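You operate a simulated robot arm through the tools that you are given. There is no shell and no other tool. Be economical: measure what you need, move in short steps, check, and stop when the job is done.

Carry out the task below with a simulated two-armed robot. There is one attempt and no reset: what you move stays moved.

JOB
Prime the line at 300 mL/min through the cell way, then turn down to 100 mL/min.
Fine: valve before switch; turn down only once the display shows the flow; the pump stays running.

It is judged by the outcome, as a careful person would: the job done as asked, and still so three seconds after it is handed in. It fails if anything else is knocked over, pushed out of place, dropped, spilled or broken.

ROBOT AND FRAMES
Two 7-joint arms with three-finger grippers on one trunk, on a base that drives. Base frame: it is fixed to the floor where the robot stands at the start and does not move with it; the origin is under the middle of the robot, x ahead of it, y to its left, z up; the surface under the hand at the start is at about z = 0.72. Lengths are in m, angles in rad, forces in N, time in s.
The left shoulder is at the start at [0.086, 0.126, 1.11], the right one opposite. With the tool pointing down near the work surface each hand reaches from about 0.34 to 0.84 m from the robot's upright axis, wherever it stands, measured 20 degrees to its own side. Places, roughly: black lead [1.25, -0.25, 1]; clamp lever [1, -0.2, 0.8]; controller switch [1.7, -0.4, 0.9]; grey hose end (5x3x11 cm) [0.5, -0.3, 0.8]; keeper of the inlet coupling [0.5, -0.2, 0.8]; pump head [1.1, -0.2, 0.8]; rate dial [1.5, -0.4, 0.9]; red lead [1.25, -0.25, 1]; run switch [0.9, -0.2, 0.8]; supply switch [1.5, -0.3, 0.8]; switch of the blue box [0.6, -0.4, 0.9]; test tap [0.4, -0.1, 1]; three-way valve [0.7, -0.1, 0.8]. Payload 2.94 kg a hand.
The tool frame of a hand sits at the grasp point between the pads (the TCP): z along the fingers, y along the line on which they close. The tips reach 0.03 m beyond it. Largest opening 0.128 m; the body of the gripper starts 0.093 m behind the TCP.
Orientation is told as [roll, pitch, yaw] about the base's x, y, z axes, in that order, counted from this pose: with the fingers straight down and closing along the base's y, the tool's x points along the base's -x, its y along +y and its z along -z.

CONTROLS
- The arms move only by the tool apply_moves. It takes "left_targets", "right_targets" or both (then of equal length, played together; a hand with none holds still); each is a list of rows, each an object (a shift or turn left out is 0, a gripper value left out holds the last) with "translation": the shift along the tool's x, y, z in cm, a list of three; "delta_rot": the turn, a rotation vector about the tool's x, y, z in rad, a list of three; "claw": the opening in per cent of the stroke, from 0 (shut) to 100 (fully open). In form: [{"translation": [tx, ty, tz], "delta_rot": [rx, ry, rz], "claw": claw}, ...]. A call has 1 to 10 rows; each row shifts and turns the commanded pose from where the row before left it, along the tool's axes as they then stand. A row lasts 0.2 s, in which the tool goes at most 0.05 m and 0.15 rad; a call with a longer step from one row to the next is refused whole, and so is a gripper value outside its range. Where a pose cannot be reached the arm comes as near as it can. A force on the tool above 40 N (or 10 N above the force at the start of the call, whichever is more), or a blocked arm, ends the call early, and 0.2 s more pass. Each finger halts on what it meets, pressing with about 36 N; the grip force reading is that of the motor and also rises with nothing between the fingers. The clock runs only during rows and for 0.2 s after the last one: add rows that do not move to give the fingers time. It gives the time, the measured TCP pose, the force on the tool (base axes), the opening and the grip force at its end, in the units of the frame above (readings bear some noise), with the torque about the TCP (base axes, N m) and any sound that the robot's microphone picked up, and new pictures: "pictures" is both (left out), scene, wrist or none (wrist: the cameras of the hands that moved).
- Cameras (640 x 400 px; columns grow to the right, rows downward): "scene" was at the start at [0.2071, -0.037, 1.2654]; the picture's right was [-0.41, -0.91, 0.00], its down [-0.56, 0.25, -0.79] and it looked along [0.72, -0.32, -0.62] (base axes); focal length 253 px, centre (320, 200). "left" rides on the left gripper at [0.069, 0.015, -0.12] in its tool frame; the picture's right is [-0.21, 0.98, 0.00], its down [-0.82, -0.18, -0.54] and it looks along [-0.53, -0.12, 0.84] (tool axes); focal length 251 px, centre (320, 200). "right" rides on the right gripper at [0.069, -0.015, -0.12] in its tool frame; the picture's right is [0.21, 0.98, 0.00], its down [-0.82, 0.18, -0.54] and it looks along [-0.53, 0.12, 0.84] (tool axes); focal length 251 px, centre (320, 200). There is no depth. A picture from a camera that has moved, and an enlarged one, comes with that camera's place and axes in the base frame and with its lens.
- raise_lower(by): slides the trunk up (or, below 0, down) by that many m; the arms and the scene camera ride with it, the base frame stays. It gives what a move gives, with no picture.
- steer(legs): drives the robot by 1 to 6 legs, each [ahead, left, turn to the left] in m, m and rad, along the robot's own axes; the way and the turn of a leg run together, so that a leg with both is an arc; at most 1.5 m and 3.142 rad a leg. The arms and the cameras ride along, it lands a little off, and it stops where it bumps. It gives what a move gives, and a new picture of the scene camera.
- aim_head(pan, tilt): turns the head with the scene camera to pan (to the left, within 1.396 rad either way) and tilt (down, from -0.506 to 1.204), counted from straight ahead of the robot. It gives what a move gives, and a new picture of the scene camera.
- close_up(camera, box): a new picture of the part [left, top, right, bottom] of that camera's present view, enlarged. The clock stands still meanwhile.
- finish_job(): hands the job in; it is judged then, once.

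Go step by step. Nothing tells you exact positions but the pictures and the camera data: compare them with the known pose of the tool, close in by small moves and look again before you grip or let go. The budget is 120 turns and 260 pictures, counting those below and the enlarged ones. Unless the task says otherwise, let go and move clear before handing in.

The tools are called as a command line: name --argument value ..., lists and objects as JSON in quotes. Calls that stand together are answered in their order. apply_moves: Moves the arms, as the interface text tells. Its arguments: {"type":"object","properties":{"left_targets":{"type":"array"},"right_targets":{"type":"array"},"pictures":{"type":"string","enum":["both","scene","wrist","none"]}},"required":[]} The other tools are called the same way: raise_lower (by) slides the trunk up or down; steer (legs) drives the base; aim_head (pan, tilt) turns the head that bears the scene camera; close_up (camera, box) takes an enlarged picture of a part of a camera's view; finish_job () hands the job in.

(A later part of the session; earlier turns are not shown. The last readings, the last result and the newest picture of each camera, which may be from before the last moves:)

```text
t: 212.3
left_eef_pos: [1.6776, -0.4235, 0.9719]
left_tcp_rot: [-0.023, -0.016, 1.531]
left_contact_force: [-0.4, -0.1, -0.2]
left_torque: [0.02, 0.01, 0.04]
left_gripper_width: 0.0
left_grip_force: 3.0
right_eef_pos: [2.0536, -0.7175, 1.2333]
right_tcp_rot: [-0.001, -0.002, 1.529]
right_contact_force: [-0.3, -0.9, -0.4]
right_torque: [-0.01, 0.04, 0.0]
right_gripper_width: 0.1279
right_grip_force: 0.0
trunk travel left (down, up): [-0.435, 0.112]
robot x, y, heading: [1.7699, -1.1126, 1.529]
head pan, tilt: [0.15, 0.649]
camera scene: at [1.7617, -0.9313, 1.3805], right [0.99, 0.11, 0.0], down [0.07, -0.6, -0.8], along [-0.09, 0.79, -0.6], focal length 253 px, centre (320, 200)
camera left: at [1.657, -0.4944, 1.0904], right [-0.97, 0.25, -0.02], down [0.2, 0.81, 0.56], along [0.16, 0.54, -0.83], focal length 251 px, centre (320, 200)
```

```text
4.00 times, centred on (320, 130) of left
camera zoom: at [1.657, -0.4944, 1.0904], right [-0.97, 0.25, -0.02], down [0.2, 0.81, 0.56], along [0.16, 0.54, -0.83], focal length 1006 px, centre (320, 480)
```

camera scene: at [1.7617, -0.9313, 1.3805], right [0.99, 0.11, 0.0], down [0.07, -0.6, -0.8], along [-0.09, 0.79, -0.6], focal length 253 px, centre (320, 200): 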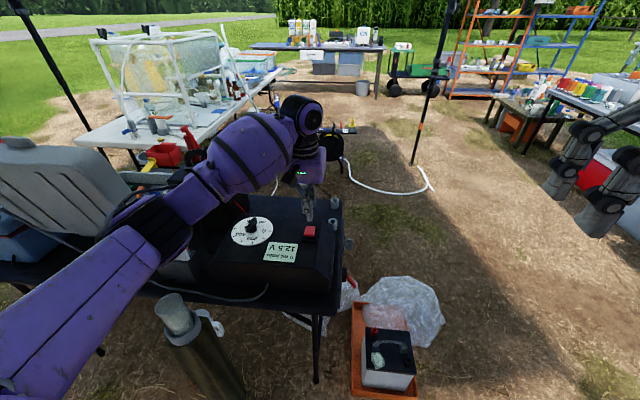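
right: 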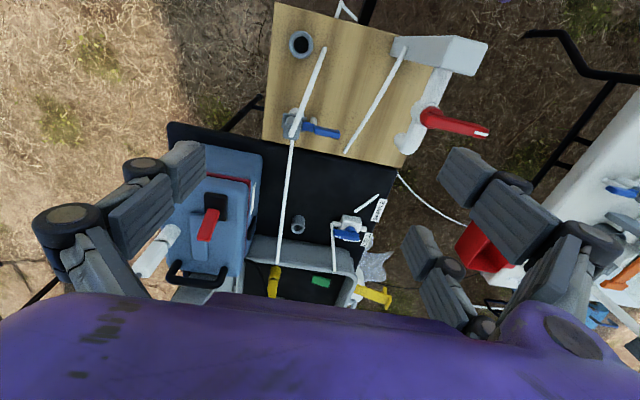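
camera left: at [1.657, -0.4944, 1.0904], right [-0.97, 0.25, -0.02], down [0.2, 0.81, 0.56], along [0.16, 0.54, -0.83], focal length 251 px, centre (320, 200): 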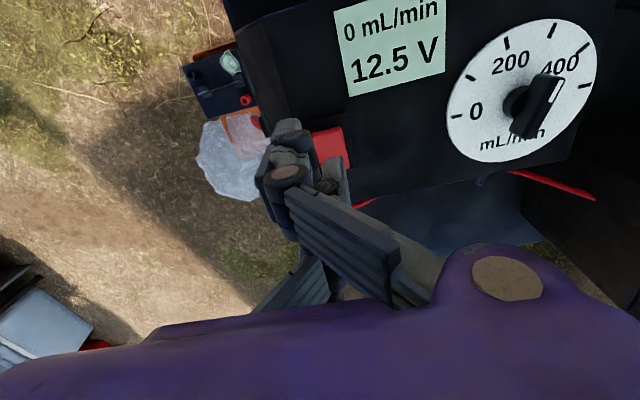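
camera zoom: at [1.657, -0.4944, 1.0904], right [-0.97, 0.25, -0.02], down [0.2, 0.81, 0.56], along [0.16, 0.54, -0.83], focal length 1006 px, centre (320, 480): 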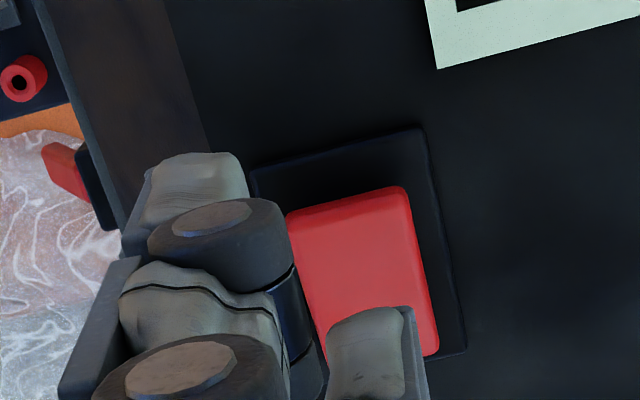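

close_up --camera "left" --box '[440, 140, 600, 240]'

close_up --camera "scene" --box '[325, 200, 373, 230]'

close_up --camera "scene" --box '[310, 250, 374, 290]'

```text
4.00 times, centred on (520, 190) of left
camera zoom: at [1.657, -0.4944, 1.0904], right [-0.97, 0.25, -0.02], down [0.2, 0.81, 0.56], along [0.16, 0.54, -0.83], focal length 1006 px, centre (-480, 240)
```

zoom: 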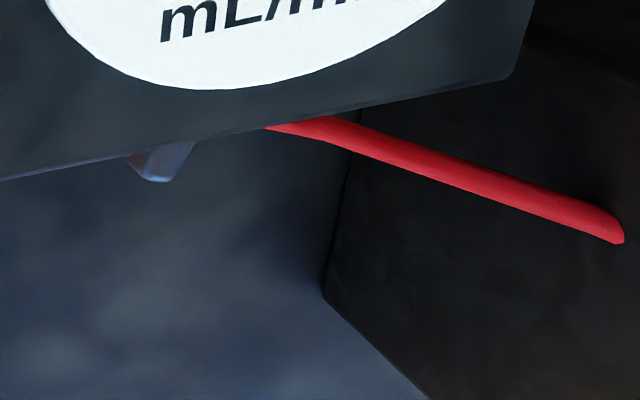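

```text
13.33 times, centred on (349, 215) of scene
camera zoom: at [1.7617, -0.9313, 1.3805], right [0.99, 0.11, 0.0], down [0.07, -0.6, -0.8], along [-0.09, 0.79, -0.6], focal length 3369 px, centre (-67, 0)
```

zoom: 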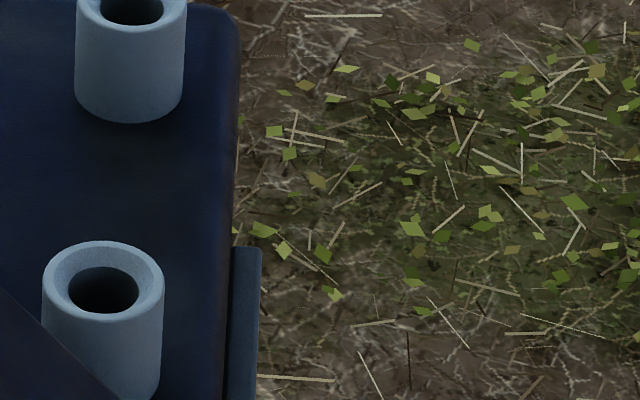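

```text
10.00 times, centred on (342, 270) of scene
camera zoom: at [1.7617, -0.9313, 1.3805], right [0.99, 0.11, 0.0], down [0.07, -0.6, -0.8], along [-0.09, 0.79, -0.6], focal length 2527 px, centre (100, -500)
```

zoom: 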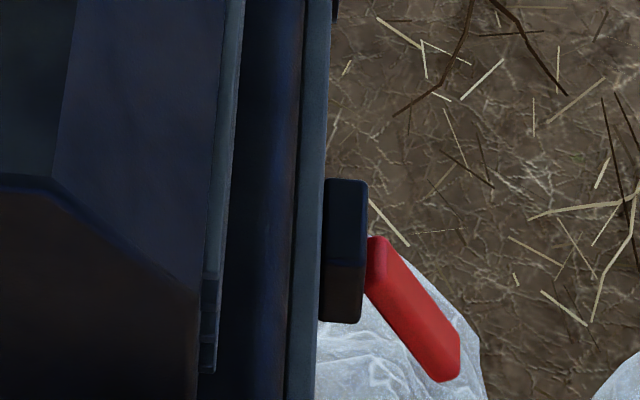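

I test the controller switch by pressing its raised near half, watching the display.

apply_moves --left_targets '[{"translation": [0.1, 0, 3]}, {"translation": [0, 0, 2.5]}, {"translation": [0, 0, 0.6]}, {"translation": [0, 0, 0.6]}, {"translation": [0, 0, 0.6]}, {"translation": [0, 0, 0.6]}, {"translation": [0, 0, 0.6]}, {}]' --pictures "none"

close_up --camera "scene" --box '[225, 190, 353, 270]'

```text
t: 214.1
left_eef_pos: [1.6794, -0.4234, 0.8883]
left_tcp_rot: [-0.025, -0.016, 1.529]
left_contact_force: [-0.4, -0.6, 0.0]
left_torque: [0.01, 0.0, -0.03]
left_gripper_width: 0.0
left_grip_force: 3.3
right_eef_pos: [2.0529, -0.7187, 1.2324]
right_tcp_rot: [0.001, -0.002, 1.529]
right_contact_force: [-0.5, 0.0, -0.4]
right_torque: [0.0, -0.01, -0.01]
right_gripper_width: 0.128
right_grip_force: 0.1
trunk travel left (down, up): [-0.435, 0.112]
robot x, y, heading: [1.7644, -1.1137, 1.532]
head pan, tilt: [0.15, 0.649]
```

```text
5.00 times, centred on (289, 230) of scene
camera zoom: at [1.7615, -0.9309, 1.3804], right [0.99, 0.11, 0.0], down [0.07, -0.6, -0.8], along [-0.09, 0.79, -0.6], focal length 1264 px, centre (475, 50)
```

zoom: 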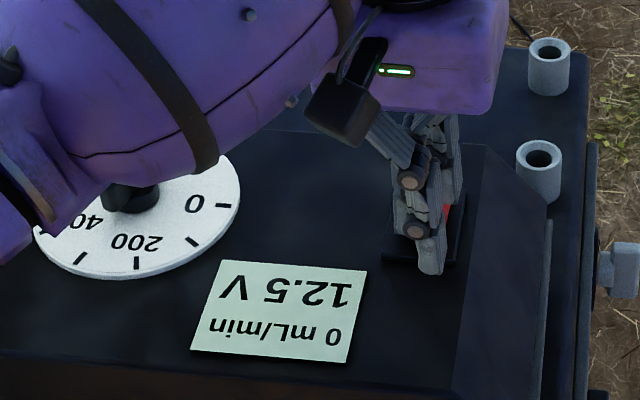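

apply_moves --left_targets '[{"translation": [0, 0, 0.5]}, {"translation": [0, 0, 0.5]}, {"translation": [0, 0, 0.5]}, {"translation": [0, 0, 0.5]}, {}]' --pictures "none"

close_up --camera "scene" --box '[225, 190, 353, 270]'

```text
t: 215.3
left_eef_pos: [1.6818, -0.4232, 0.8741]
left_tcp_rot: [-0.024, -0.028, 1.532]
left_contact_force: [3.2, 0.7, 35.7]
left_torque: [0.43, 0.25, 0.19]
left_gripper_width: 0.0059
left_grip_force: 2.5
right_eef_pos: [2.0545, -0.7197, 1.235]
right_tcp_rot: [0.001, -0.005, 1.529]
right_contact_force: [0.5, 0.5, 0.0]
right_torque: [-0.03, -0.02, 0.02]
right_gripper_width: 0.1281
right_grip_force: 0.0
trunk travel left (down, up): [-0.435, 0.112]
robot x, y, heading: [1.7687, -1.1159, 1.531]
head pan, tilt: [0.15, 0.649]
```

```text
5.00 times, centred on (289, 230) of scene
camera zoom: at [1.7625, -0.9347, 1.3813], right [0.99, 0.11, 0.0], down [0.06, -0.6, -0.8], along [-0.09, 0.79, -0.6], focal length 1264 px, centre (475, 50)
```

zoom: 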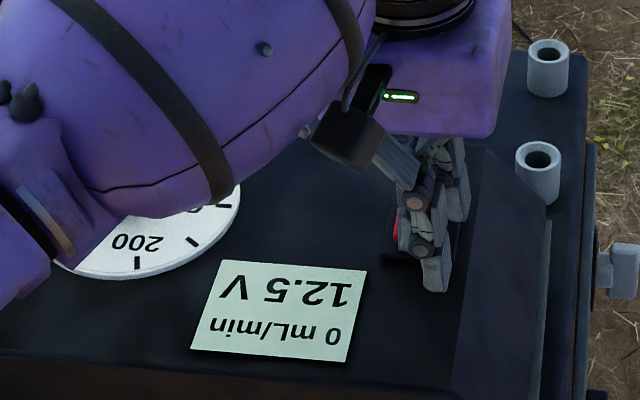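

apply_moves --left_targets '[{"translation": [0, 0, -2]}, {"translation": [0, 0, -4]}, {"translation": [0, 0, -4]}, {"translation": [0, -2, -4]}, {}, {}, {}, {}]' --pictures "none"

close_up --camera "scene" --box '[225, 190, 353, 270]'

```text
t: 217.1
left_eef_pos: [1.6962, -0.4272, 1.0106]
left_tcp_rot: [-0.022, -0.016, 1.529]
left_contact_force: [-0.1, 0.2, -0.9]
left_torque: [-0.01, -0.03, 0.0]
left_gripper_width: 0.0
left_grip_force: 3.1
right_eef_pos: [2.0529, -0.7172, 1.2326]
right_tcp_rot: [0.0, -0.001, 1.529]
right_contact_force: [1.1, -0.5, 0.1]
right_torque: [0.01, 0.0, 0.03]
right_gripper_width: 0.128
right_grip_force: 0.0
trunk travel left (down, up): [-0.435, 0.112]
robot x, y, heading: [1.7691, -1.1133, 1.531]
head pan, tilt: [0.15, 0.649]
```

```text
5.00 times, centred on (289, 230) of scene
camera zoom: at [1.7614, -0.9307, 1.3803], right [0.99, 0.11, 0.0], down [0.07, -0.6, -0.8], along [-0.09, 0.79, -0.6], focal length 1264 px, centre (475, 50)
```

zoom: 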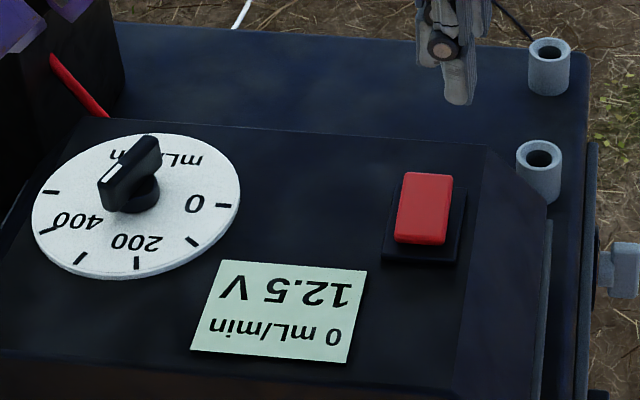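

The display stays lit with the switch flipped, so display power is independent of it. I wait a few seconds to see whether flow appears.

apply_moves --left_targets '[{}, {}, {}, {}, {}, {}, {}, {}, {}, {}]' --pictures "none"

apply_moves --left_targets '[{}, {}, {}, {}, {}, {}, {}, {}, {}, {}]' --pictures "none"

close_up --camera "scene" --box '[225, 190, 353, 270]'

```text
t: 219.3
left_eef_pos: [1.6955, -0.4267, 1.0102]
left_tcp_rot: [-0.022, -0.015, 1.53]
left_contact_force: [0.5, -1.2, -0.6]
left_torque: [0.03, -0.03, -0.01]
left_gripper_width: 0.0001
left_grip_force: 2.7
right_eef_pos: [2.053, -0.7174, 1.2324]
right_tcp_rot: [0.0, -0.003, 1.53]
right_contact_force: [0.5, 0.9, 0.3]
right_torque: [0.01, -0.01, 0.01]
right_gripper_width: 0.1281
right_grip_force: 0.1
trunk travel left (down, up): [-0.435, 0.112]
robot x, y, heading: [1.7696, -1.1157, 1.529]
head pan, tilt: [0.15, 0.649]
```

```text
t: 221.5
left_eef_pos: [1.6955, -0.4273, 1.0098]
left_tcp_rot: [-0.023, -0.016, 1.531]
left_contact_force: [0.2, -0.7, -1.3]
left_torque: [-0.03, 0.01, -0.02]
left_gripper_width: 0.0
left_grip_force: 3.2
right_eef_pos: [2.053, -0.7165, 1.2333]
right_tcp_rot: [-0.001, -0.001, 1.528]
right_contact_force: [0.6, 0.4, 0.0]
right_torque: [0.03, -0.01, 0.02]
right_gripper_width: 0.1279
right_grip_force: 0.1
trunk travel left (down, up): [-0.435, 0.112]
robot x, y, heading: [1.7681, -1.1151, 1.529]
head pan, tilt: [0.15, 0.649]
```

```text
5.00 times, centred on (289, 230) of scene
camera zoom: at [1.7615, -0.9309, 1.3803], right [0.99, 0.11, 0.0], down [0.07, -0.6, -0.8], along [-0.09, 0.79, -0.6], focal length 1264 px, centre (475, 50)
```

zoom: 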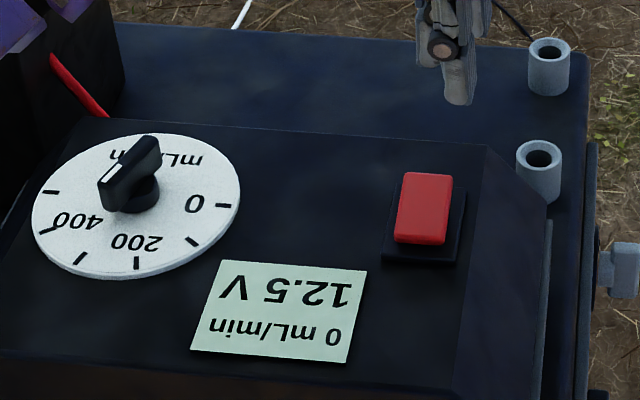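

Still 0 mL/min. I want to see the supply switch on the controller's far (+y) face: move a little closer and turn the left wrist so its camera looks along that face.

apply_moves --left_targets '[{"translation": [0, 0, -3], "delta_rot": [0, 0, -0.149]}, {"translation": [0, 0, -2], "delta_rot": [0, 0, -0.149]}, {"delta_rot": [0, 0, -0.149]}, {"delta_rot": [0, 0, -0.149]}, {"delta_rot": [0, 0, -0.149]}, {"delta_rot": [0, 0, -0.149]}, {"delta_rot": [0, 0, -0.149]}, {"delta_rot": [0, 0, -0.149]}, {"delta_rot": [0, 0, -0.149]}, {"delta_rot": [0, 0, -0.149]}]' --pictures "none"

steer --legs '[[0.16, 0.05, 0]]'

close_up --camera "left" --box '[0, 0, 640, 400]'

```text
t: 223.7
left_eef_pos: [1.696, -0.4277, 1.0572]
left_tcp_rot: [-0.017, 0.02, 3.026]
left_contact_force: [-0.8, 0.2, -0.4]
left_torque: [0.04, 0.01, 0.0]
left_gripper_width: 0.0
left_grip_force: 3.3
right_eef_pos: [2.0534, -0.7173, 1.2324]
right_tcp_rot: [-0.001, 0.0, 1.528]
right_contact_force: [-0.2, 0.3, -0.2]
right_torque: [-0.02, -0.01, -0.03]
right_gripper_width: 0.1278
right_grip_force: 0.1
trunk travel left (down, up): [-0.435, 0.112]
robot x, y, heading: [1.7685, -1.1161, 1.53]
head pan, tilt: [0.15, 0.649]
```

```text
t: 225.1
left_eef_pos: [1.6536, -0.2675, 1.0589]
left_tcp_rot: [-0.018, 0.022, 3.02]
left_contact_force: [0.4, 0.3, 0.7]
left_torque: [-0.04, 0.0, -0.01]
left_gripper_width: 0.0
left_grip_force: 3.0
right_eef_pos: [2.0112, -0.5568, 1.2323]
right_tcp_rot: [-0.001, -0.003, 1.529]
right_contact_force: [-0.2, -0.5, 0.3]
right_torque: [-0.02, -0.02, 0.0]
right_gripper_width: 0.1281
right_grip_force: 0.1
trunk travel left (down, up): [-0.435, 0.112]
robot x, y, heading: [1.7236, -0.9538, 1.527]
head pan, tilt: [0.15, 0.649]
camera scene: at [1.7191, -0.7709, 1.3805], right [0.99, 0.11, 0.0], down [0.07, -0.6, -0.8], along [-0.09, 0.79, -0.6], focal length 253 px, centre (320, 200)
```

scene: 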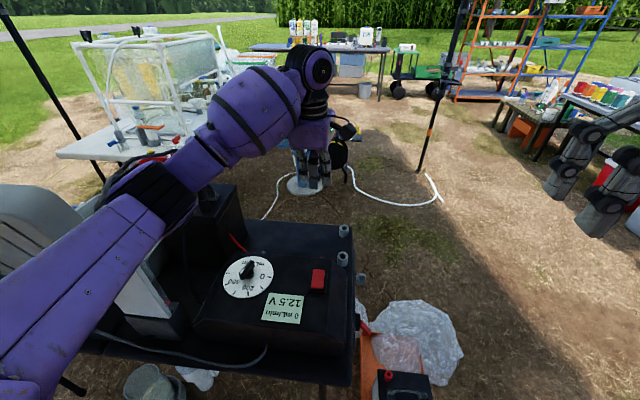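

```text
1.00 times, centred on (320, 200) of left (not enlarged: the box is as wide or as high as the picture)
camera zoom: at [1.7179, -0.2938, 1.18], right [-0.33, -0.94, -0.02], down [-0.81, 0.27, 0.53], along [-0.49, 0.19, -0.85], focal length 251 px, centre (320, 200)
```

zoom: 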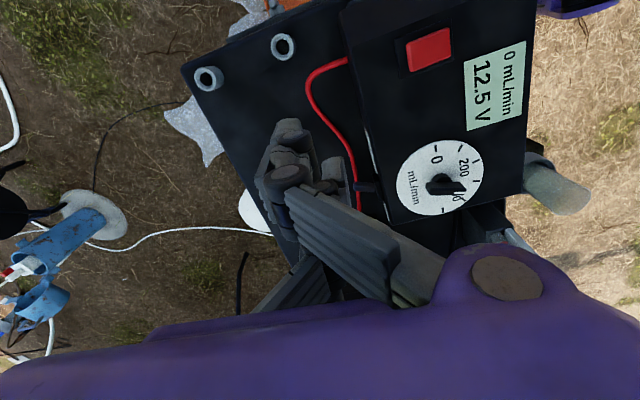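

close_up --camera "left" --box '[310, 150, 406, 210]'

close_up --camera "left" --box '[290, 30, 450, 130]'

```text
6.67 times, centred on (358, 180) of left
camera zoom: at [1.7179, -0.2938, 1.18], right [-0.33, -0.94, -0.02], down [-0.81, 0.27, 0.53], along [-0.49, 0.19, -0.85], focal length 1676 px, centre (67, 333)
```

zoom: 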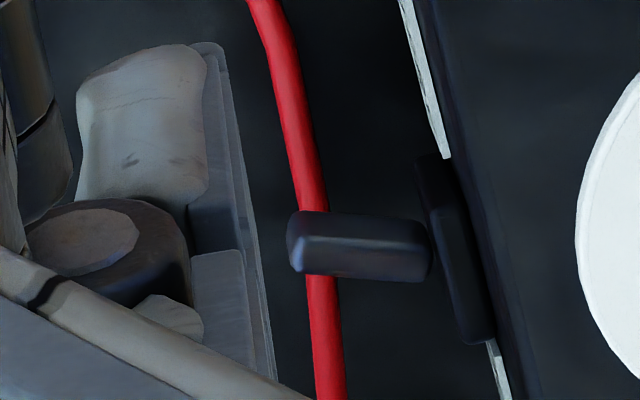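

```text
4.00 times, centred on (370, 80) of left
camera zoom: at [1.7179, -0.2938, 1.18], right [-0.33, -0.94, -0.02], down [-0.81, 0.27, 0.53], along [-0.49, 0.19, -0.85], focal length 1006 px, centre (120, 680)
```

zoom: 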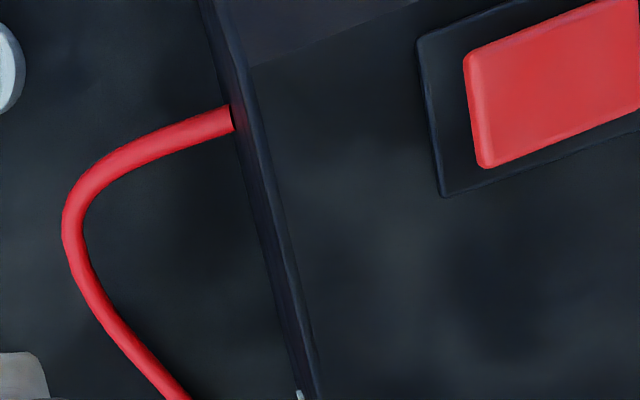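

The supply toggle is down and the volts are shown, so power seems fine; the pump-side items (clamp lever, run switch) remain. I'll retract and go to the operator's side of the bench, where all are within reach.

apply_moves --left_targets '[{"translation": [0, 4, -1], "delta_rot": [0, 0, 0.149]}, {"translation": [0, 3, -1], "delta_rot": [0, 0, 0.149]}, {"delta_rot": [0, 0, 0.149]}, {"delta_rot": [0, 0, 0.149]}, {"delta_rot": [0, 0, 0.149]}, {"delta_rot": [0, 0, 0.149]}, {"delta_rot": [0, 0, 0.149]}, {"delta_rot": [0, 0, 0.149]}, {"delta_rot": [0, 0, 0.149]}, {"delta_rot": [0, 0, 0.149]}]' --pictures "none"

apply_moves --left_targets '[{"translation": [4.5, 0, -1]}, {"translation": [4.5, 0, -1]}, {"translation": [4.5, 0, -1]}, {"translation": [4.5, 0, 0]}, {"translation": [4.5, 0, 0]}]' --pictures "none"

```text
t: 227.3
left_eef_pos: [1.6401, -0.3374, 1.0756]
left_tcp_rot: [-0.022, -0.015, 1.529]
left_contact_force: [0.4, 0.3, 0.4]
left_torque: [0.03, -0.01, 0.04]
left_gripper_width: 0.0
left_grip_force: 3.2
right_eef_pos: [2.0102, -0.5562, 1.2314]
right_tcp_rot: [-0.001, -0.001, 1.53]
right_contact_force: [0.4, -0.4, -0.6]
right_torque: [-0.01, 0.0, 0.02]
right_gripper_width: 0.1279
right_grip_force: 0.0
trunk travel left (down, up): [-0.435, 0.112]
robot x, y, heading: [1.7254, -0.9562, 1.53]
head pan, tilt: [0.15, 0.649]
```

```text
t: 228.5
left_eef_pos: [1.63, -0.5636, 1.1056]
left_tcp_rot: [-0.023, -0.017, 1.534]
left_contact_force: [0.3, 0.2, -0.8]
left_torque: [-0.01, 0.02, 0.0]
left_gripper_width: 0.0
left_grip_force: 3.5
right_eef_pos: [2.0104, -0.5586, 1.2318]
right_tcp_rot: [0.0, -0.002, 1.53]
right_contact_force: [-0.2, 0.4, 0.0]
right_torque: [0.03, -0.04, 0.0]
right_gripper_width: 0.1279
right_grip_force: 0.1
trunk travel left (down, up): [-0.435, 0.112]
robot x, y, heading: [1.7255, -0.9535, 1.528]
head pan, tilt: [0.15, 0.649]
```

steer --legs '[[-0.2, 0, 0], [0, -1.1, 0], [1.0, 0, 0], [0.87, 0, 0], [0, 0, 1.6]]'

aim_head --pan 0.1 --tilt 0.7

```text
t: 252.4
left_eef_pos: [2.498, 0.5977, 1.1041]
left_tcp_rot: [-0.022, -0.015, 3.094]
left_contact_force: [-0.8, -0.4, -0.7]
left_torque: [0.02, 0.0, 0.0]
left_gripper_width: 0.0
left_grip_force: 2.9
right_eef_pos: [2.4952, 0.9771, 1.2325]
right_tcp_rot: [0.0, -0.001, 3.094]
right_contact_force: [-0.6, -0.5, -0.2]
right_torque: [0.01, 0.01, 0.0]
right_gripper_width: 0.1281
right_grip_force: 0.1
trunk travel left (down, up): [-0.435, 0.112]
robot x, y, heading: [2.8877, 0.6901, 3.09]
head pan, tilt: [0.15, 0.649]
camera scene: at [2.7032, 0.6849, 1.3804], right [-0.1, 0.99, 0.0], down [0.6, 0.06, -0.8], along [-0.79, -0.08, -0.6], focal length 253 px, centre (320, 200)
```

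scene: 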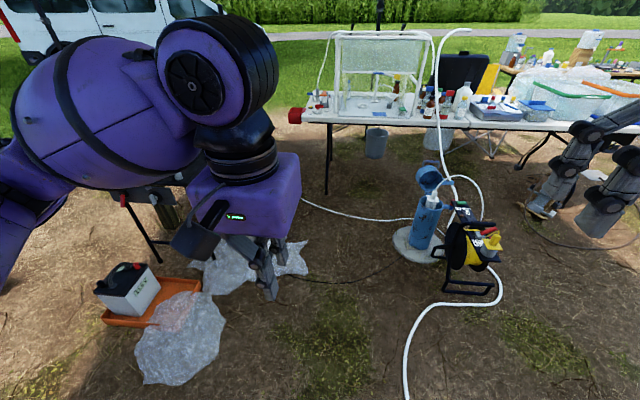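

```text
t: 253.1
left_eef_pos: [2.4972, 0.5975, 1.1041]
left_tcp_rot: [-0.021, -0.016, 3.095]
left_contact_force: [-0.4, 0.3, -0.3]
left_torque: [-0.03, 0.01, -0.02]
left_gripper_width: 0.0
left_grip_force: 3.0
right_eef_pos: [2.4943, 0.9775, 1.2321]
right_tcp_rot: [0.0, -0.001, 3.091]
right_contact_force: [-0.3, -1.0, -0.1]
right_torque: [0.0, -0.01, 0.01]
right_gripper_width: 0.1279
right_grip_force: 0.0
trunk travel left (down, up): [-0.435, 0.112]
robot x, y, heading: [2.8837, 0.6905, 3.099]
head pan, tilt: [0.099, 0.7]
camera scene: at [2.7047, 0.6893, 1.376], right [-0.05, 1.0, 0.0], down [0.64, 0.03, -0.77], along [-0.76, -0.04, -0.64], focal length 253 px, centre (320, 200)
```

scene: 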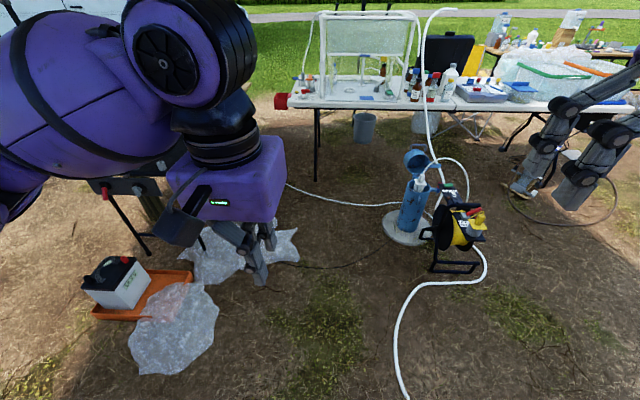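

steer --legs '[[1.16, 0, 0], [0, 0, 1.6]]'

aim_head --pan -0.3 --tilt 0.9

```text
t: 262.7
left_eef_pos: [1.8567, 0.3591, 1.1055]
left_tcp_rot: [-0.024, -0.016, -1.593]
left_contact_force: [0.4, -0.6, -0.2]
left_torque: [-0.03, 0.01, 0.03]
left_gripper_width: 0.0001
left_grip_force: 3.1
right_eef_pos: [1.4772, 0.347, 1.2323]
right_tcp_rot: [0.001, 0.0, -1.592]
right_contact_force: [-0.2, -0.1, -0.4]
right_torque: [0.0, 0.02, -0.01]
right_gripper_width: 0.1281
right_grip_force: 0.1
trunk travel left (down, up): [-0.435, 0.112]
robot x, y, heading: [1.7529, 0.7499, -1.593]
head pan, tilt: [0.099, 0.7]
camera scene: at [1.7567, 0.5642, 1.376], right [-1.0, -0.08, 0.0], down [-0.05, 0.64, -0.76], along [0.06, -0.76, -0.64], focal length 253 px, centre (320, 200)
```

scene: 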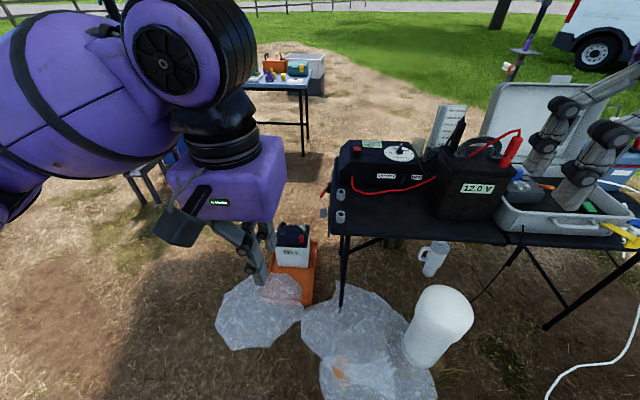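

```text
t: 263.6
left_eef_pos: [1.8576, 0.3589, 1.105]
left_tcp_rot: [-0.023, -0.014, -1.592]
left_contact_force: [-0.3, 0.2, -0.2]
left_torque: [-0.02, -0.01, 0.0]
left_gripper_width: 0.0003
left_grip_force: 3.2
right_eef_pos: [1.4763, 0.347, 1.2329]
right_tcp_rot: [0.0, -0.001, -1.592]
right_contact_force: [0.7, -0.2, -0.1]
right_torque: [0.01, 0.03, -0.01]
right_gripper_width: 0.128
right_grip_force: 0.1
trunk travel left (down, up): [-0.435, 0.112]
robot x, y, heading: [1.7521, 0.7493, -1.592]
head pan, tilt: [-0.3, 0.901]
camera scene: at [1.7263, 0.5773, 1.3599], right [-0.95, 0.32, 0.0], down [0.25, 0.74, -0.62], along [-0.2, -0.59, -0.78], focal length 253 px, centre (320, 200)
```

scene: 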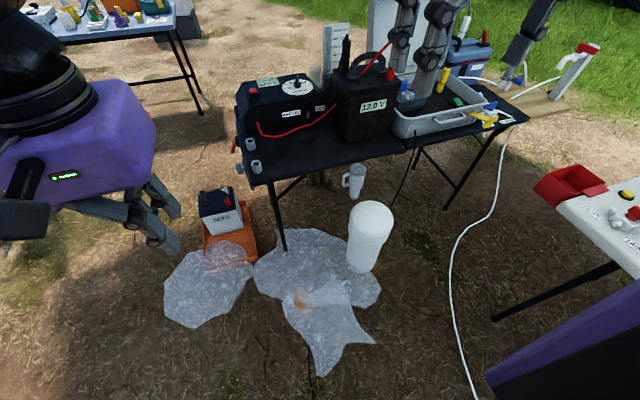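

From here the controller's front face has labels and the battery reads 12.0 V. I zoom in on everything.

close_up --camera "scene" --box '[230, 60, 342, 130]'

close_up --camera "scene" --box '[320, 60, 528, 190]'

close_up --camera "scene" --box '[280, 90, 344, 130]'

```text
5.71 times, centred on (286, 95) of scene
camera zoom: at [1.7263, 0.5773, 1.3599], right [-0.95, 0.32, 0.0], down [0.25, 0.74, -0.62], along [-0.2, -0.59, -0.78], focal length 1444 px, centre (514, 800)
```

zoom: 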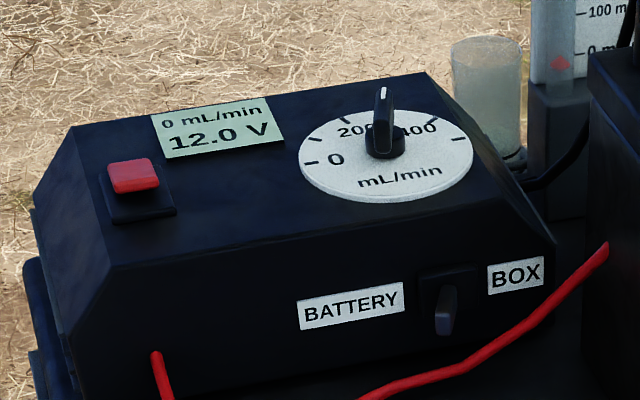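

```text
3.08 times, centred on (424, 125) of scene
camera zoom: at [1.7263, 0.5773, 1.3599], right [-0.95, 0.32, 0.0], down [0.25, 0.74, -0.62], along [-0.2, -0.59, -0.78], focal length 778 px, centre (0, 431)
```

zoom: 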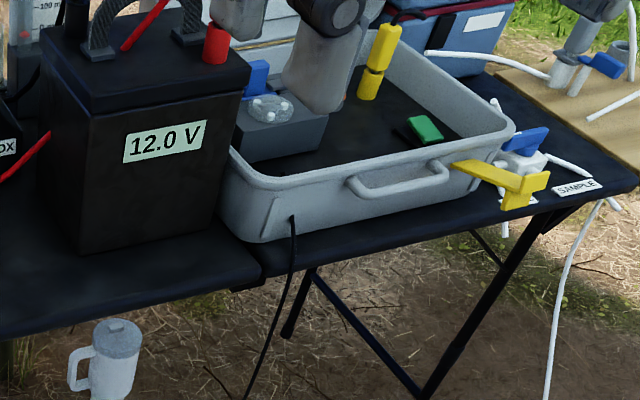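

```text
10.00 times, centred on (312, 110) of scene
camera zoom: at [1.7263, 0.5773, 1.3599], right [-0.95, 0.32, 0.0], down [0.25, 0.74, -0.62], along [-0.2, -0.59, -0.78], focal length 2527 px, centre (400, 1100)
```

zoom: 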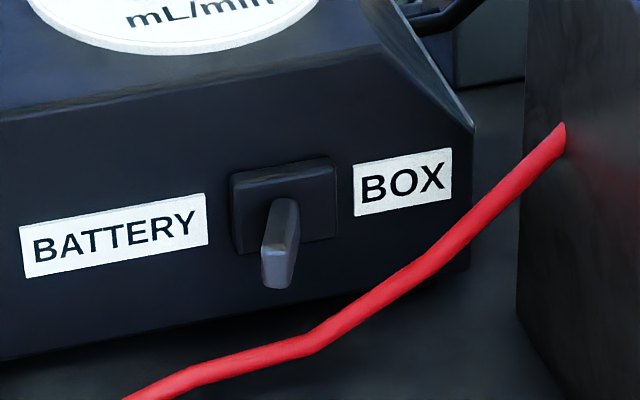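

Key find: the supply toggle chooses BATTERY (current) or BOX, and the voltage sagged to 12.0 V, suggesting the pump now draws current though no flow shows. I check the rotor for motion.

close_up --camera "scene" --box '[384, 75, 448, 115]'

apply_moves --right_targets '[{}, {}]' --pictures "none"

close_up --camera "scene" --box '[384, 75, 448, 115]'

close_up --camera "scene" --box '[230, 60, 342, 130]'

```text
10.00 times, centred on (416, 95) of scene
camera zoom: at [1.7263, 0.5773, 1.3599], right [-0.95, 0.32, 0.0], down [0.25, 0.74, -0.62], along [-0.2, -0.59, -0.78], focal length 2527 px, centre (-640, 1250)
```

zoom: 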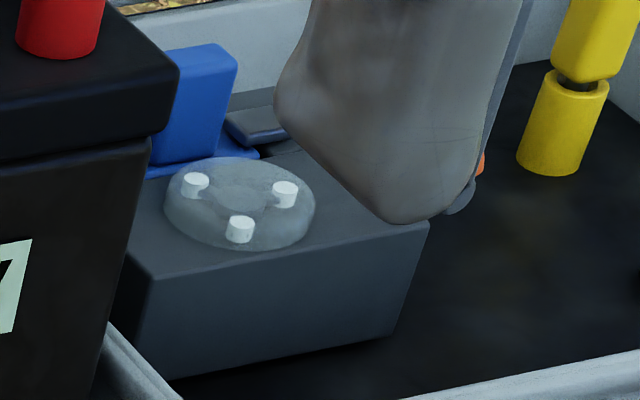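

```text
t: 264.2
left_eef_pos: [1.8575, 0.3606, 1.1046]
left_tcp_rot: [-0.022, -0.014, -1.592]
left_contact_force: [-1.1, -0.4, 0.3]
left_torque: [0.03, -0.02, -0.04]
left_gripper_width: 0.0003
left_grip_force: 2.9
right_eef_pos: [1.4773, 0.3467, 1.2323]
right_tcp_rot: [0.0, -0.004, -1.593]
right_contact_force: [0.2, 0.4, 0.4]
right_torque: [0.03, -0.04, -0.02]
right_gripper_width: 0.1279
right_grip_force: 0.0
trunk travel left (down, up): [-0.435, 0.112]
robot x, y, heading: [1.7533, 0.7451, -1.595]
head pan, tilt: [-0.3, 0.901]
```

```text
10.00 times, centred on (416, 95) of scene
camera zoom: at [1.7262, 0.5773, 1.3598], right [-0.95, 0.32, 0.0], down [0.25, 0.74, -0.62], along [-0.2, -0.59, -0.78], focal length 2527 px, centre (-640, 1250)
```

zoom: 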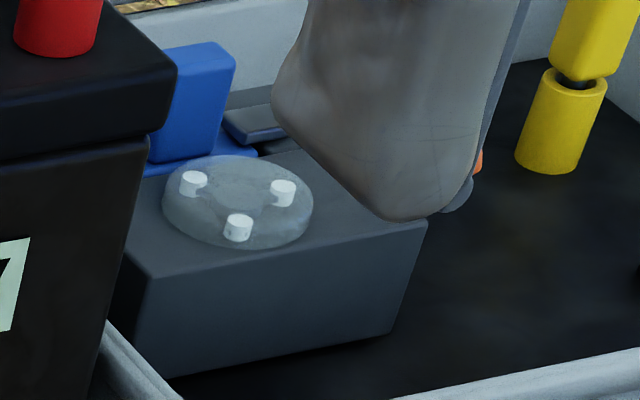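

```text
5.71 times, centred on (286, 95) of scene
camera zoom: at [1.7262, 0.5773, 1.3598], right [-0.95, 0.32, 0.0], down [0.25, 0.74, -0.62], along [-0.2, -0.59, -0.78], focal length 1444 px, centre (514, 800)
```

zoom: 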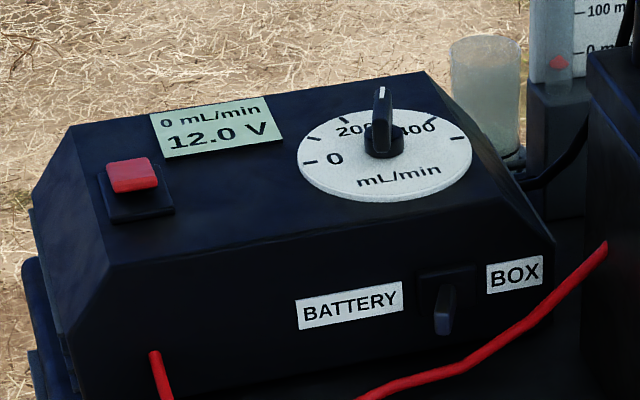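

The battery voltage is sagging while no flow passes; the raised clamp lever at the pump is the likely cause. I move opposite the pump case to close it.

steer --legs '[[0, -0.42, 0], [0.2, 0, 0]]'

close_up --camera "right" --box '[0, 0, 640, 400]'

close_up --camera "scene" --box '[160, 20, 320, 120]'

```text
t: 269.6
left_eef_pos: [1.4318, 0.1739, 1.1039]
left_tcp_rot: [-0.022, -0.017, -1.594]
left_contact_force: [0.3, 0.1, -0.1]
left_torque: [0.01, -0.01, -0.01]
left_gripper_width: 0.0
left_grip_force: 2.7
right_eef_pos: [1.0518, 0.1615, 1.2324]
right_tcp_rot: [0.0, -0.002, -1.594]
right_contact_force: [-0.9, -0.6, 0.0]
right_torque: [0.03, 0.03, 0.0]
right_gripper_width: 0.1279
right_grip_force: 0.0
trunk travel left (down, up): [-0.435, 0.112]
robot x, y, heading: [1.3295, 0.559, -1.593]
head pan, tilt: [-0.3, 0.901]
camera scene: at [1.3013, 0.3915, 1.3599], right [-0.95, 0.32, 0.0], down [0.25, 0.74, -0.62], along [-0.2, -0.59, -0.78], focal length 253 px, centre (320, 200)
```

scene: 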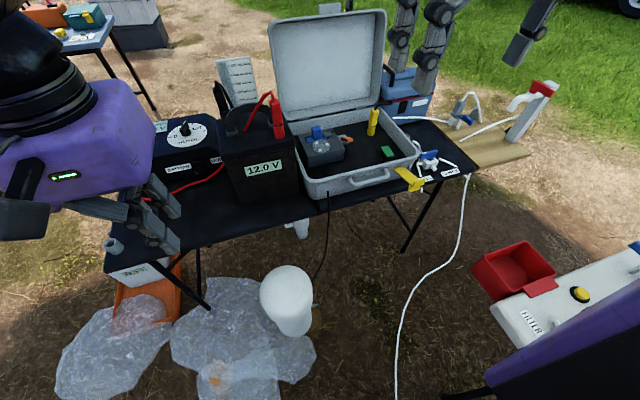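

```text
1.00 times, centred on (320, 200) of right (not enlarged: the box is as wide or as high as the picture)
camera zoom: at [1.0388, 0.2308, 1.3531], right [0.98, 0.19, 0.0], down [0.16, -0.82, 0.54], along [0.1, -0.53, -0.84], focal length 251 px, centre (320, 200)
```

zoom: 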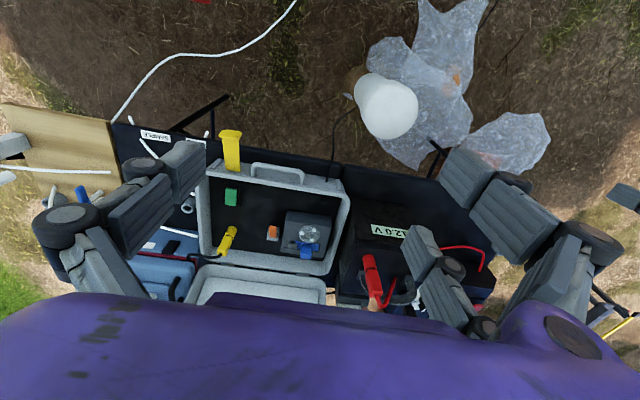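

```text
4.00 times, centred on (240, 70) of scene
camera zoom: at [1.3013, 0.3915, 1.3599], right [-0.95, 0.32, 0.0], down [0.25, 0.74, -0.62], along [-0.2, -0.59, -0.78], focal length 1011 px, centre (640, 720)
```

zoom: 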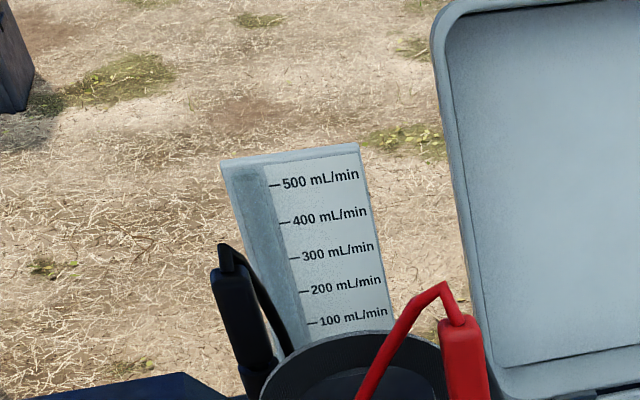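

close_up --camera "scene" --box '[292, 100, 420, 180]'

close_up --camera "right" --box '[200, 170, 360, 270]'

close_up --camera "scene" --box '[140, 110, 236, 170]'

```text
5.00 times, centred on (356, 140) of scene
camera zoom: at [1.3013, 0.3915, 1.3599], right [-0.95, 0.32, 0.0], down [0.25, 0.74, -0.62], along [-0.2, -0.59, -0.78], focal length 1264 px, centre (140, 500)
```

zoom: 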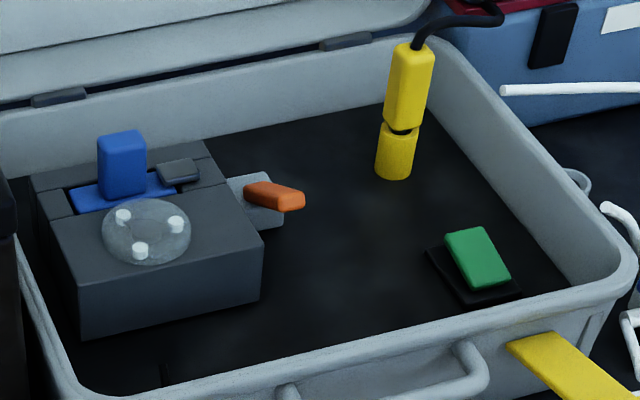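

```text
4.00 times, centred on (280, 220) of right
camera zoom: at [1.0388, 0.2308, 1.3531], right [0.98, 0.19, 0.0], down [0.16, -0.82, 0.54], along [0.1, -0.53, -0.84], focal length 1006 px, centre (480, 120)
```

zoom: 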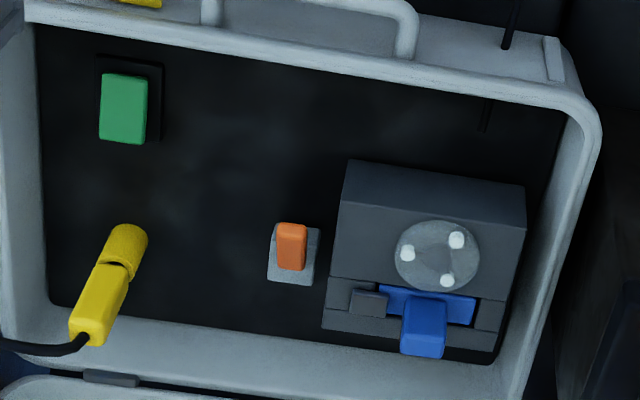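

```text
6.67 times, centred on (188, 140) of scene
camera zoom: at [1.3013, 0.3915, 1.3599], right [-0.95, 0.32, 0.0], down [0.25, 0.74, -0.62], along [-0.2, -0.59, -0.78], focal length 1685 px, centre (1200, 600)
```

zoom: 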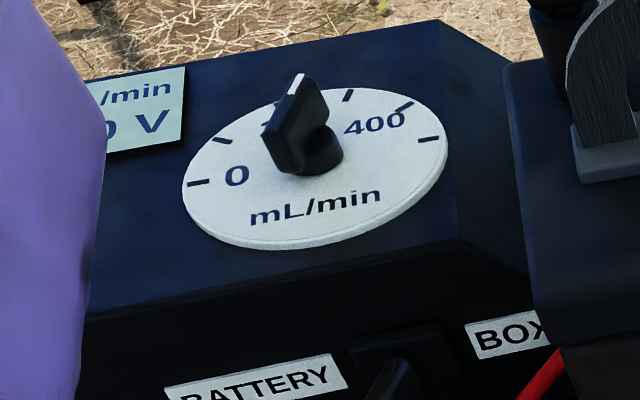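

I bring the closed right hand over the orange lever's tip (≈0.99, −0.217).

apply_moves --right_targets '[{"translation": [-4.26, -0.59, 1.5], "claw": 0}, {"translation": [-4.26, -0.59, 1.5]}, {"translation": [-4.26, -0.59, 1.5]}, {"translation": [-4.26, -0.59, 1.5]}, {"translation": [-4.26, -0.59, 1.5]}, {"translation": [-4.26, -0.59, 1.5]}, {"translation": [-4.26, -0.59, 1.5]}, {"translation": [-4.26, -0.59, 1.5]}, {"translation": [-4.26, -0.59, 1.5]}, {"translation": [0, 0, 4.5]}]' --pictures "none"

apply_moves --right_targets '[{"translation": [0, 0, 4.5]}, {"translation": [0, 0, 4.5]}, {}]' --pictures "both"

close_up --camera "scene" --box '[292, 80, 420, 160]'

```text
t: 271.8
left_eef_pos: [1.4314, 0.1732, 1.1046]
left_tcp_rot: [-0.023, -0.016, -1.593]
left_contact_force: [-0.3, 0.5, -0.4]
left_torque: [-0.03, -0.03, -0.01]
left_gripper_width: 0.0
left_grip_force: 3.2
right_eef_pos: [1.0114, -0.0858, 1.1002]
right_tcp_rot: [0.0, -0.002, -1.593]
right_contact_force: [0.8, 0.4, -0.2]
right_torque: [0.01, -0.01, -0.02]
right_gripper_width: 0.0
right_grip_force: 2.4
right hand out of reach, approached as far as the arm can: row 6, 7, 8, 9
trunk travel left (down, up): [-0.435, 0.112]
robot x, y, heading: [1.3308, 0.5645, -1.595]
head pan, tilt: [-0.3, 0.901]
```

```text
t: 272.6
left_eef_pos: [1.4333, 0.1731, 1.1047]
left_tcp_rot: [-0.022, -0.017, -1.593]
left_contact_force: [1.0, 0.5, 0.7]
left_torque: [-0.02, -0.02, -0.03]
left_gripper_width: 0.0002
left_grip_force: 2.8
right_eef_pos: [1.0126, -0.0813, 1.0125]
right_tcp_rot: [0.0, -0.001, -1.594]
right_contact_force: [-1.0, 0.1, 0.4]
right_torque: [0.01, 0.02, -0.01]
right_gripper_width: 0.0002
right_grip_force: 2.9
trunk travel left (down, up): [-0.435, 0.112]
robot x, y, heading: [1.3308, 0.5644, -1.594]
head pan, tilt: [-0.3, 0.901]
camera scene: at [1.3018, 0.3918, 1.36], right [-0.95, 0.32, 0.0], down [0.25, 0.74, -0.62], along [-0.2, -0.59, -0.78], focal length 253 px, centre (320, 200)
camera right: at [1.0003, -0.0114, 1.133], right [0.98, 0.19, 0.0], down [0.16, -0.82, 0.54], along [0.1, -0.53, -0.84], focal length 251 px, centre (320, 200)
```

scene: 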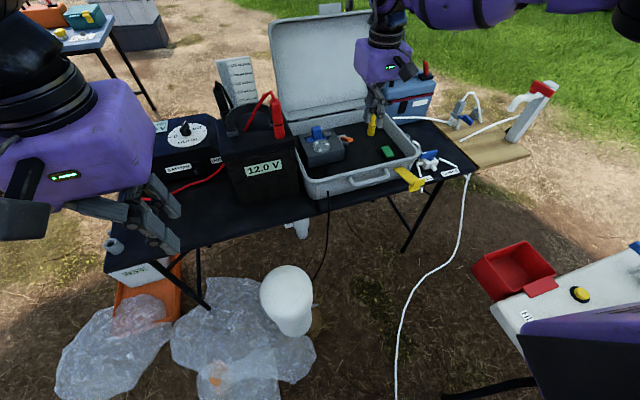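
right: 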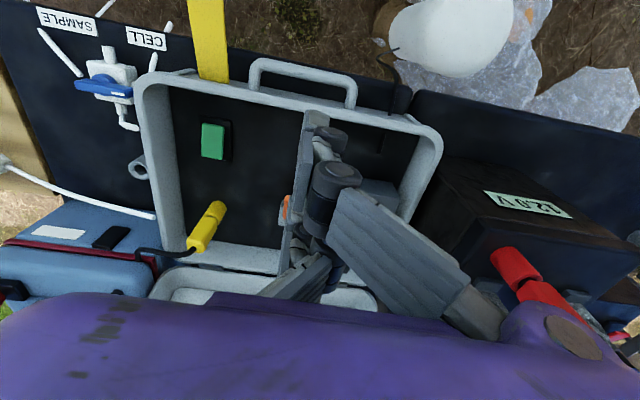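

```text
5.00 times, centred on (356, 120) of scene
camera zoom: at [1.3018, 0.3918, 1.36], right [-0.95, 0.32, 0.0], down [0.25, 0.74, -0.62], along [-0.2, -0.59, -0.78], focal length 1264 px, centre (140, 600)
```

zoom: 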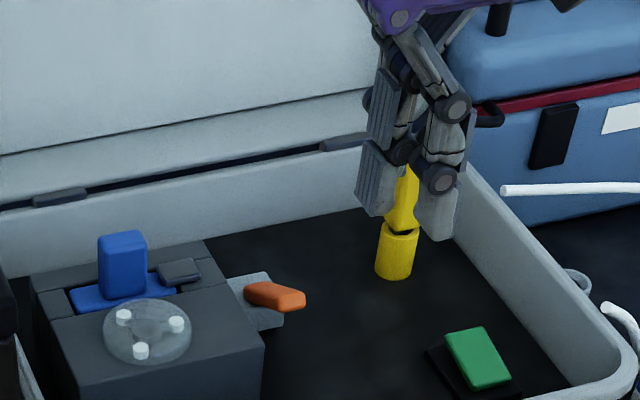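

apply_moves --right_targets '[{"translation": [-3, -0.5, 1.5]}, {"translation": [-3, -0.5, 1.5]}, {"translation": [-3, -0.5, 1]}, {"translation": [-3, -0.4, 0]}, {}]' --pictures "wrist"

close_up --camera "scene" --box '[292, 80, 420, 160]'

```text
t: 273.8
left_eef_pos: [1.4314, 0.1735, 1.1047]
left_tcp_rot: [-0.022, -0.018, -1.592]
left_contact_force: [-0.5, -0.6, 0.3]
left_torque: [0.01, 0.02, 0.03]
left_gripper_width: 0.0
left_grip_force: 2.9
right_eef_pos: [1.002, -0.0895, 1.0173]
right_tcp_rot: [0.001, -0.001, -1.593]
right_contact_force: [0.0, 0.6, 1.0]
right_torque: [0.01, -0.03, 0.05]
right_gripper_width: 0.0
right_grip_force: 2.3
right hand out of reach, approached as far as the arm can: row 1, 2, 3, 4
trunk travel left (down, up): [-0.435, 0.112]
robot x, y, heading: [1.3307, 0.5627, -1.596]
head pan, tilt: [-0.3, 0.901]
camera right: at [0.9896, -0.0203, 1.1366], right [0.98, 0.19, 0.0], down [0.16, -0.82, 0.54], along [0.1, -0.53, -0.84], focal length 251 px, centre (320, 200)
```

right: 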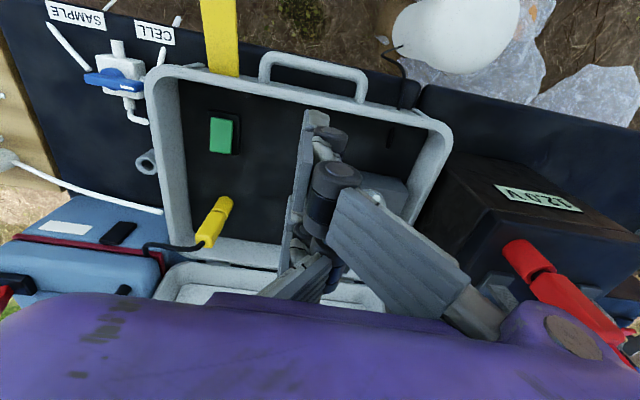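

```text
5.00 times, centred on (356, 120) of scene
camera zoom: at [1.3019, 0.3917, 1.3599], right [-0.95, 0.32, 0.0], down [0.25, 0.74, -0.62], along [-0.2, -0.59, -0.78], focal length 1264 px, centre (140, 600)
```

zoom: 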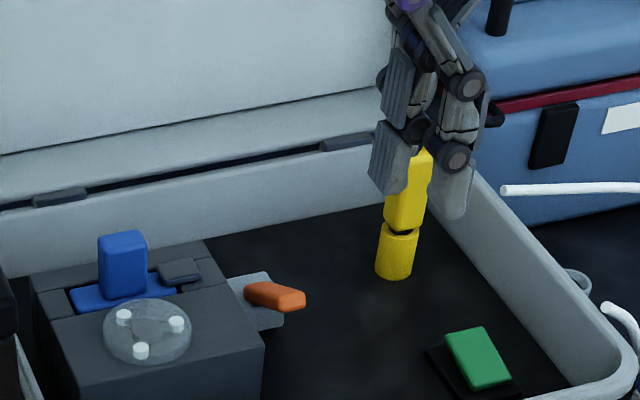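

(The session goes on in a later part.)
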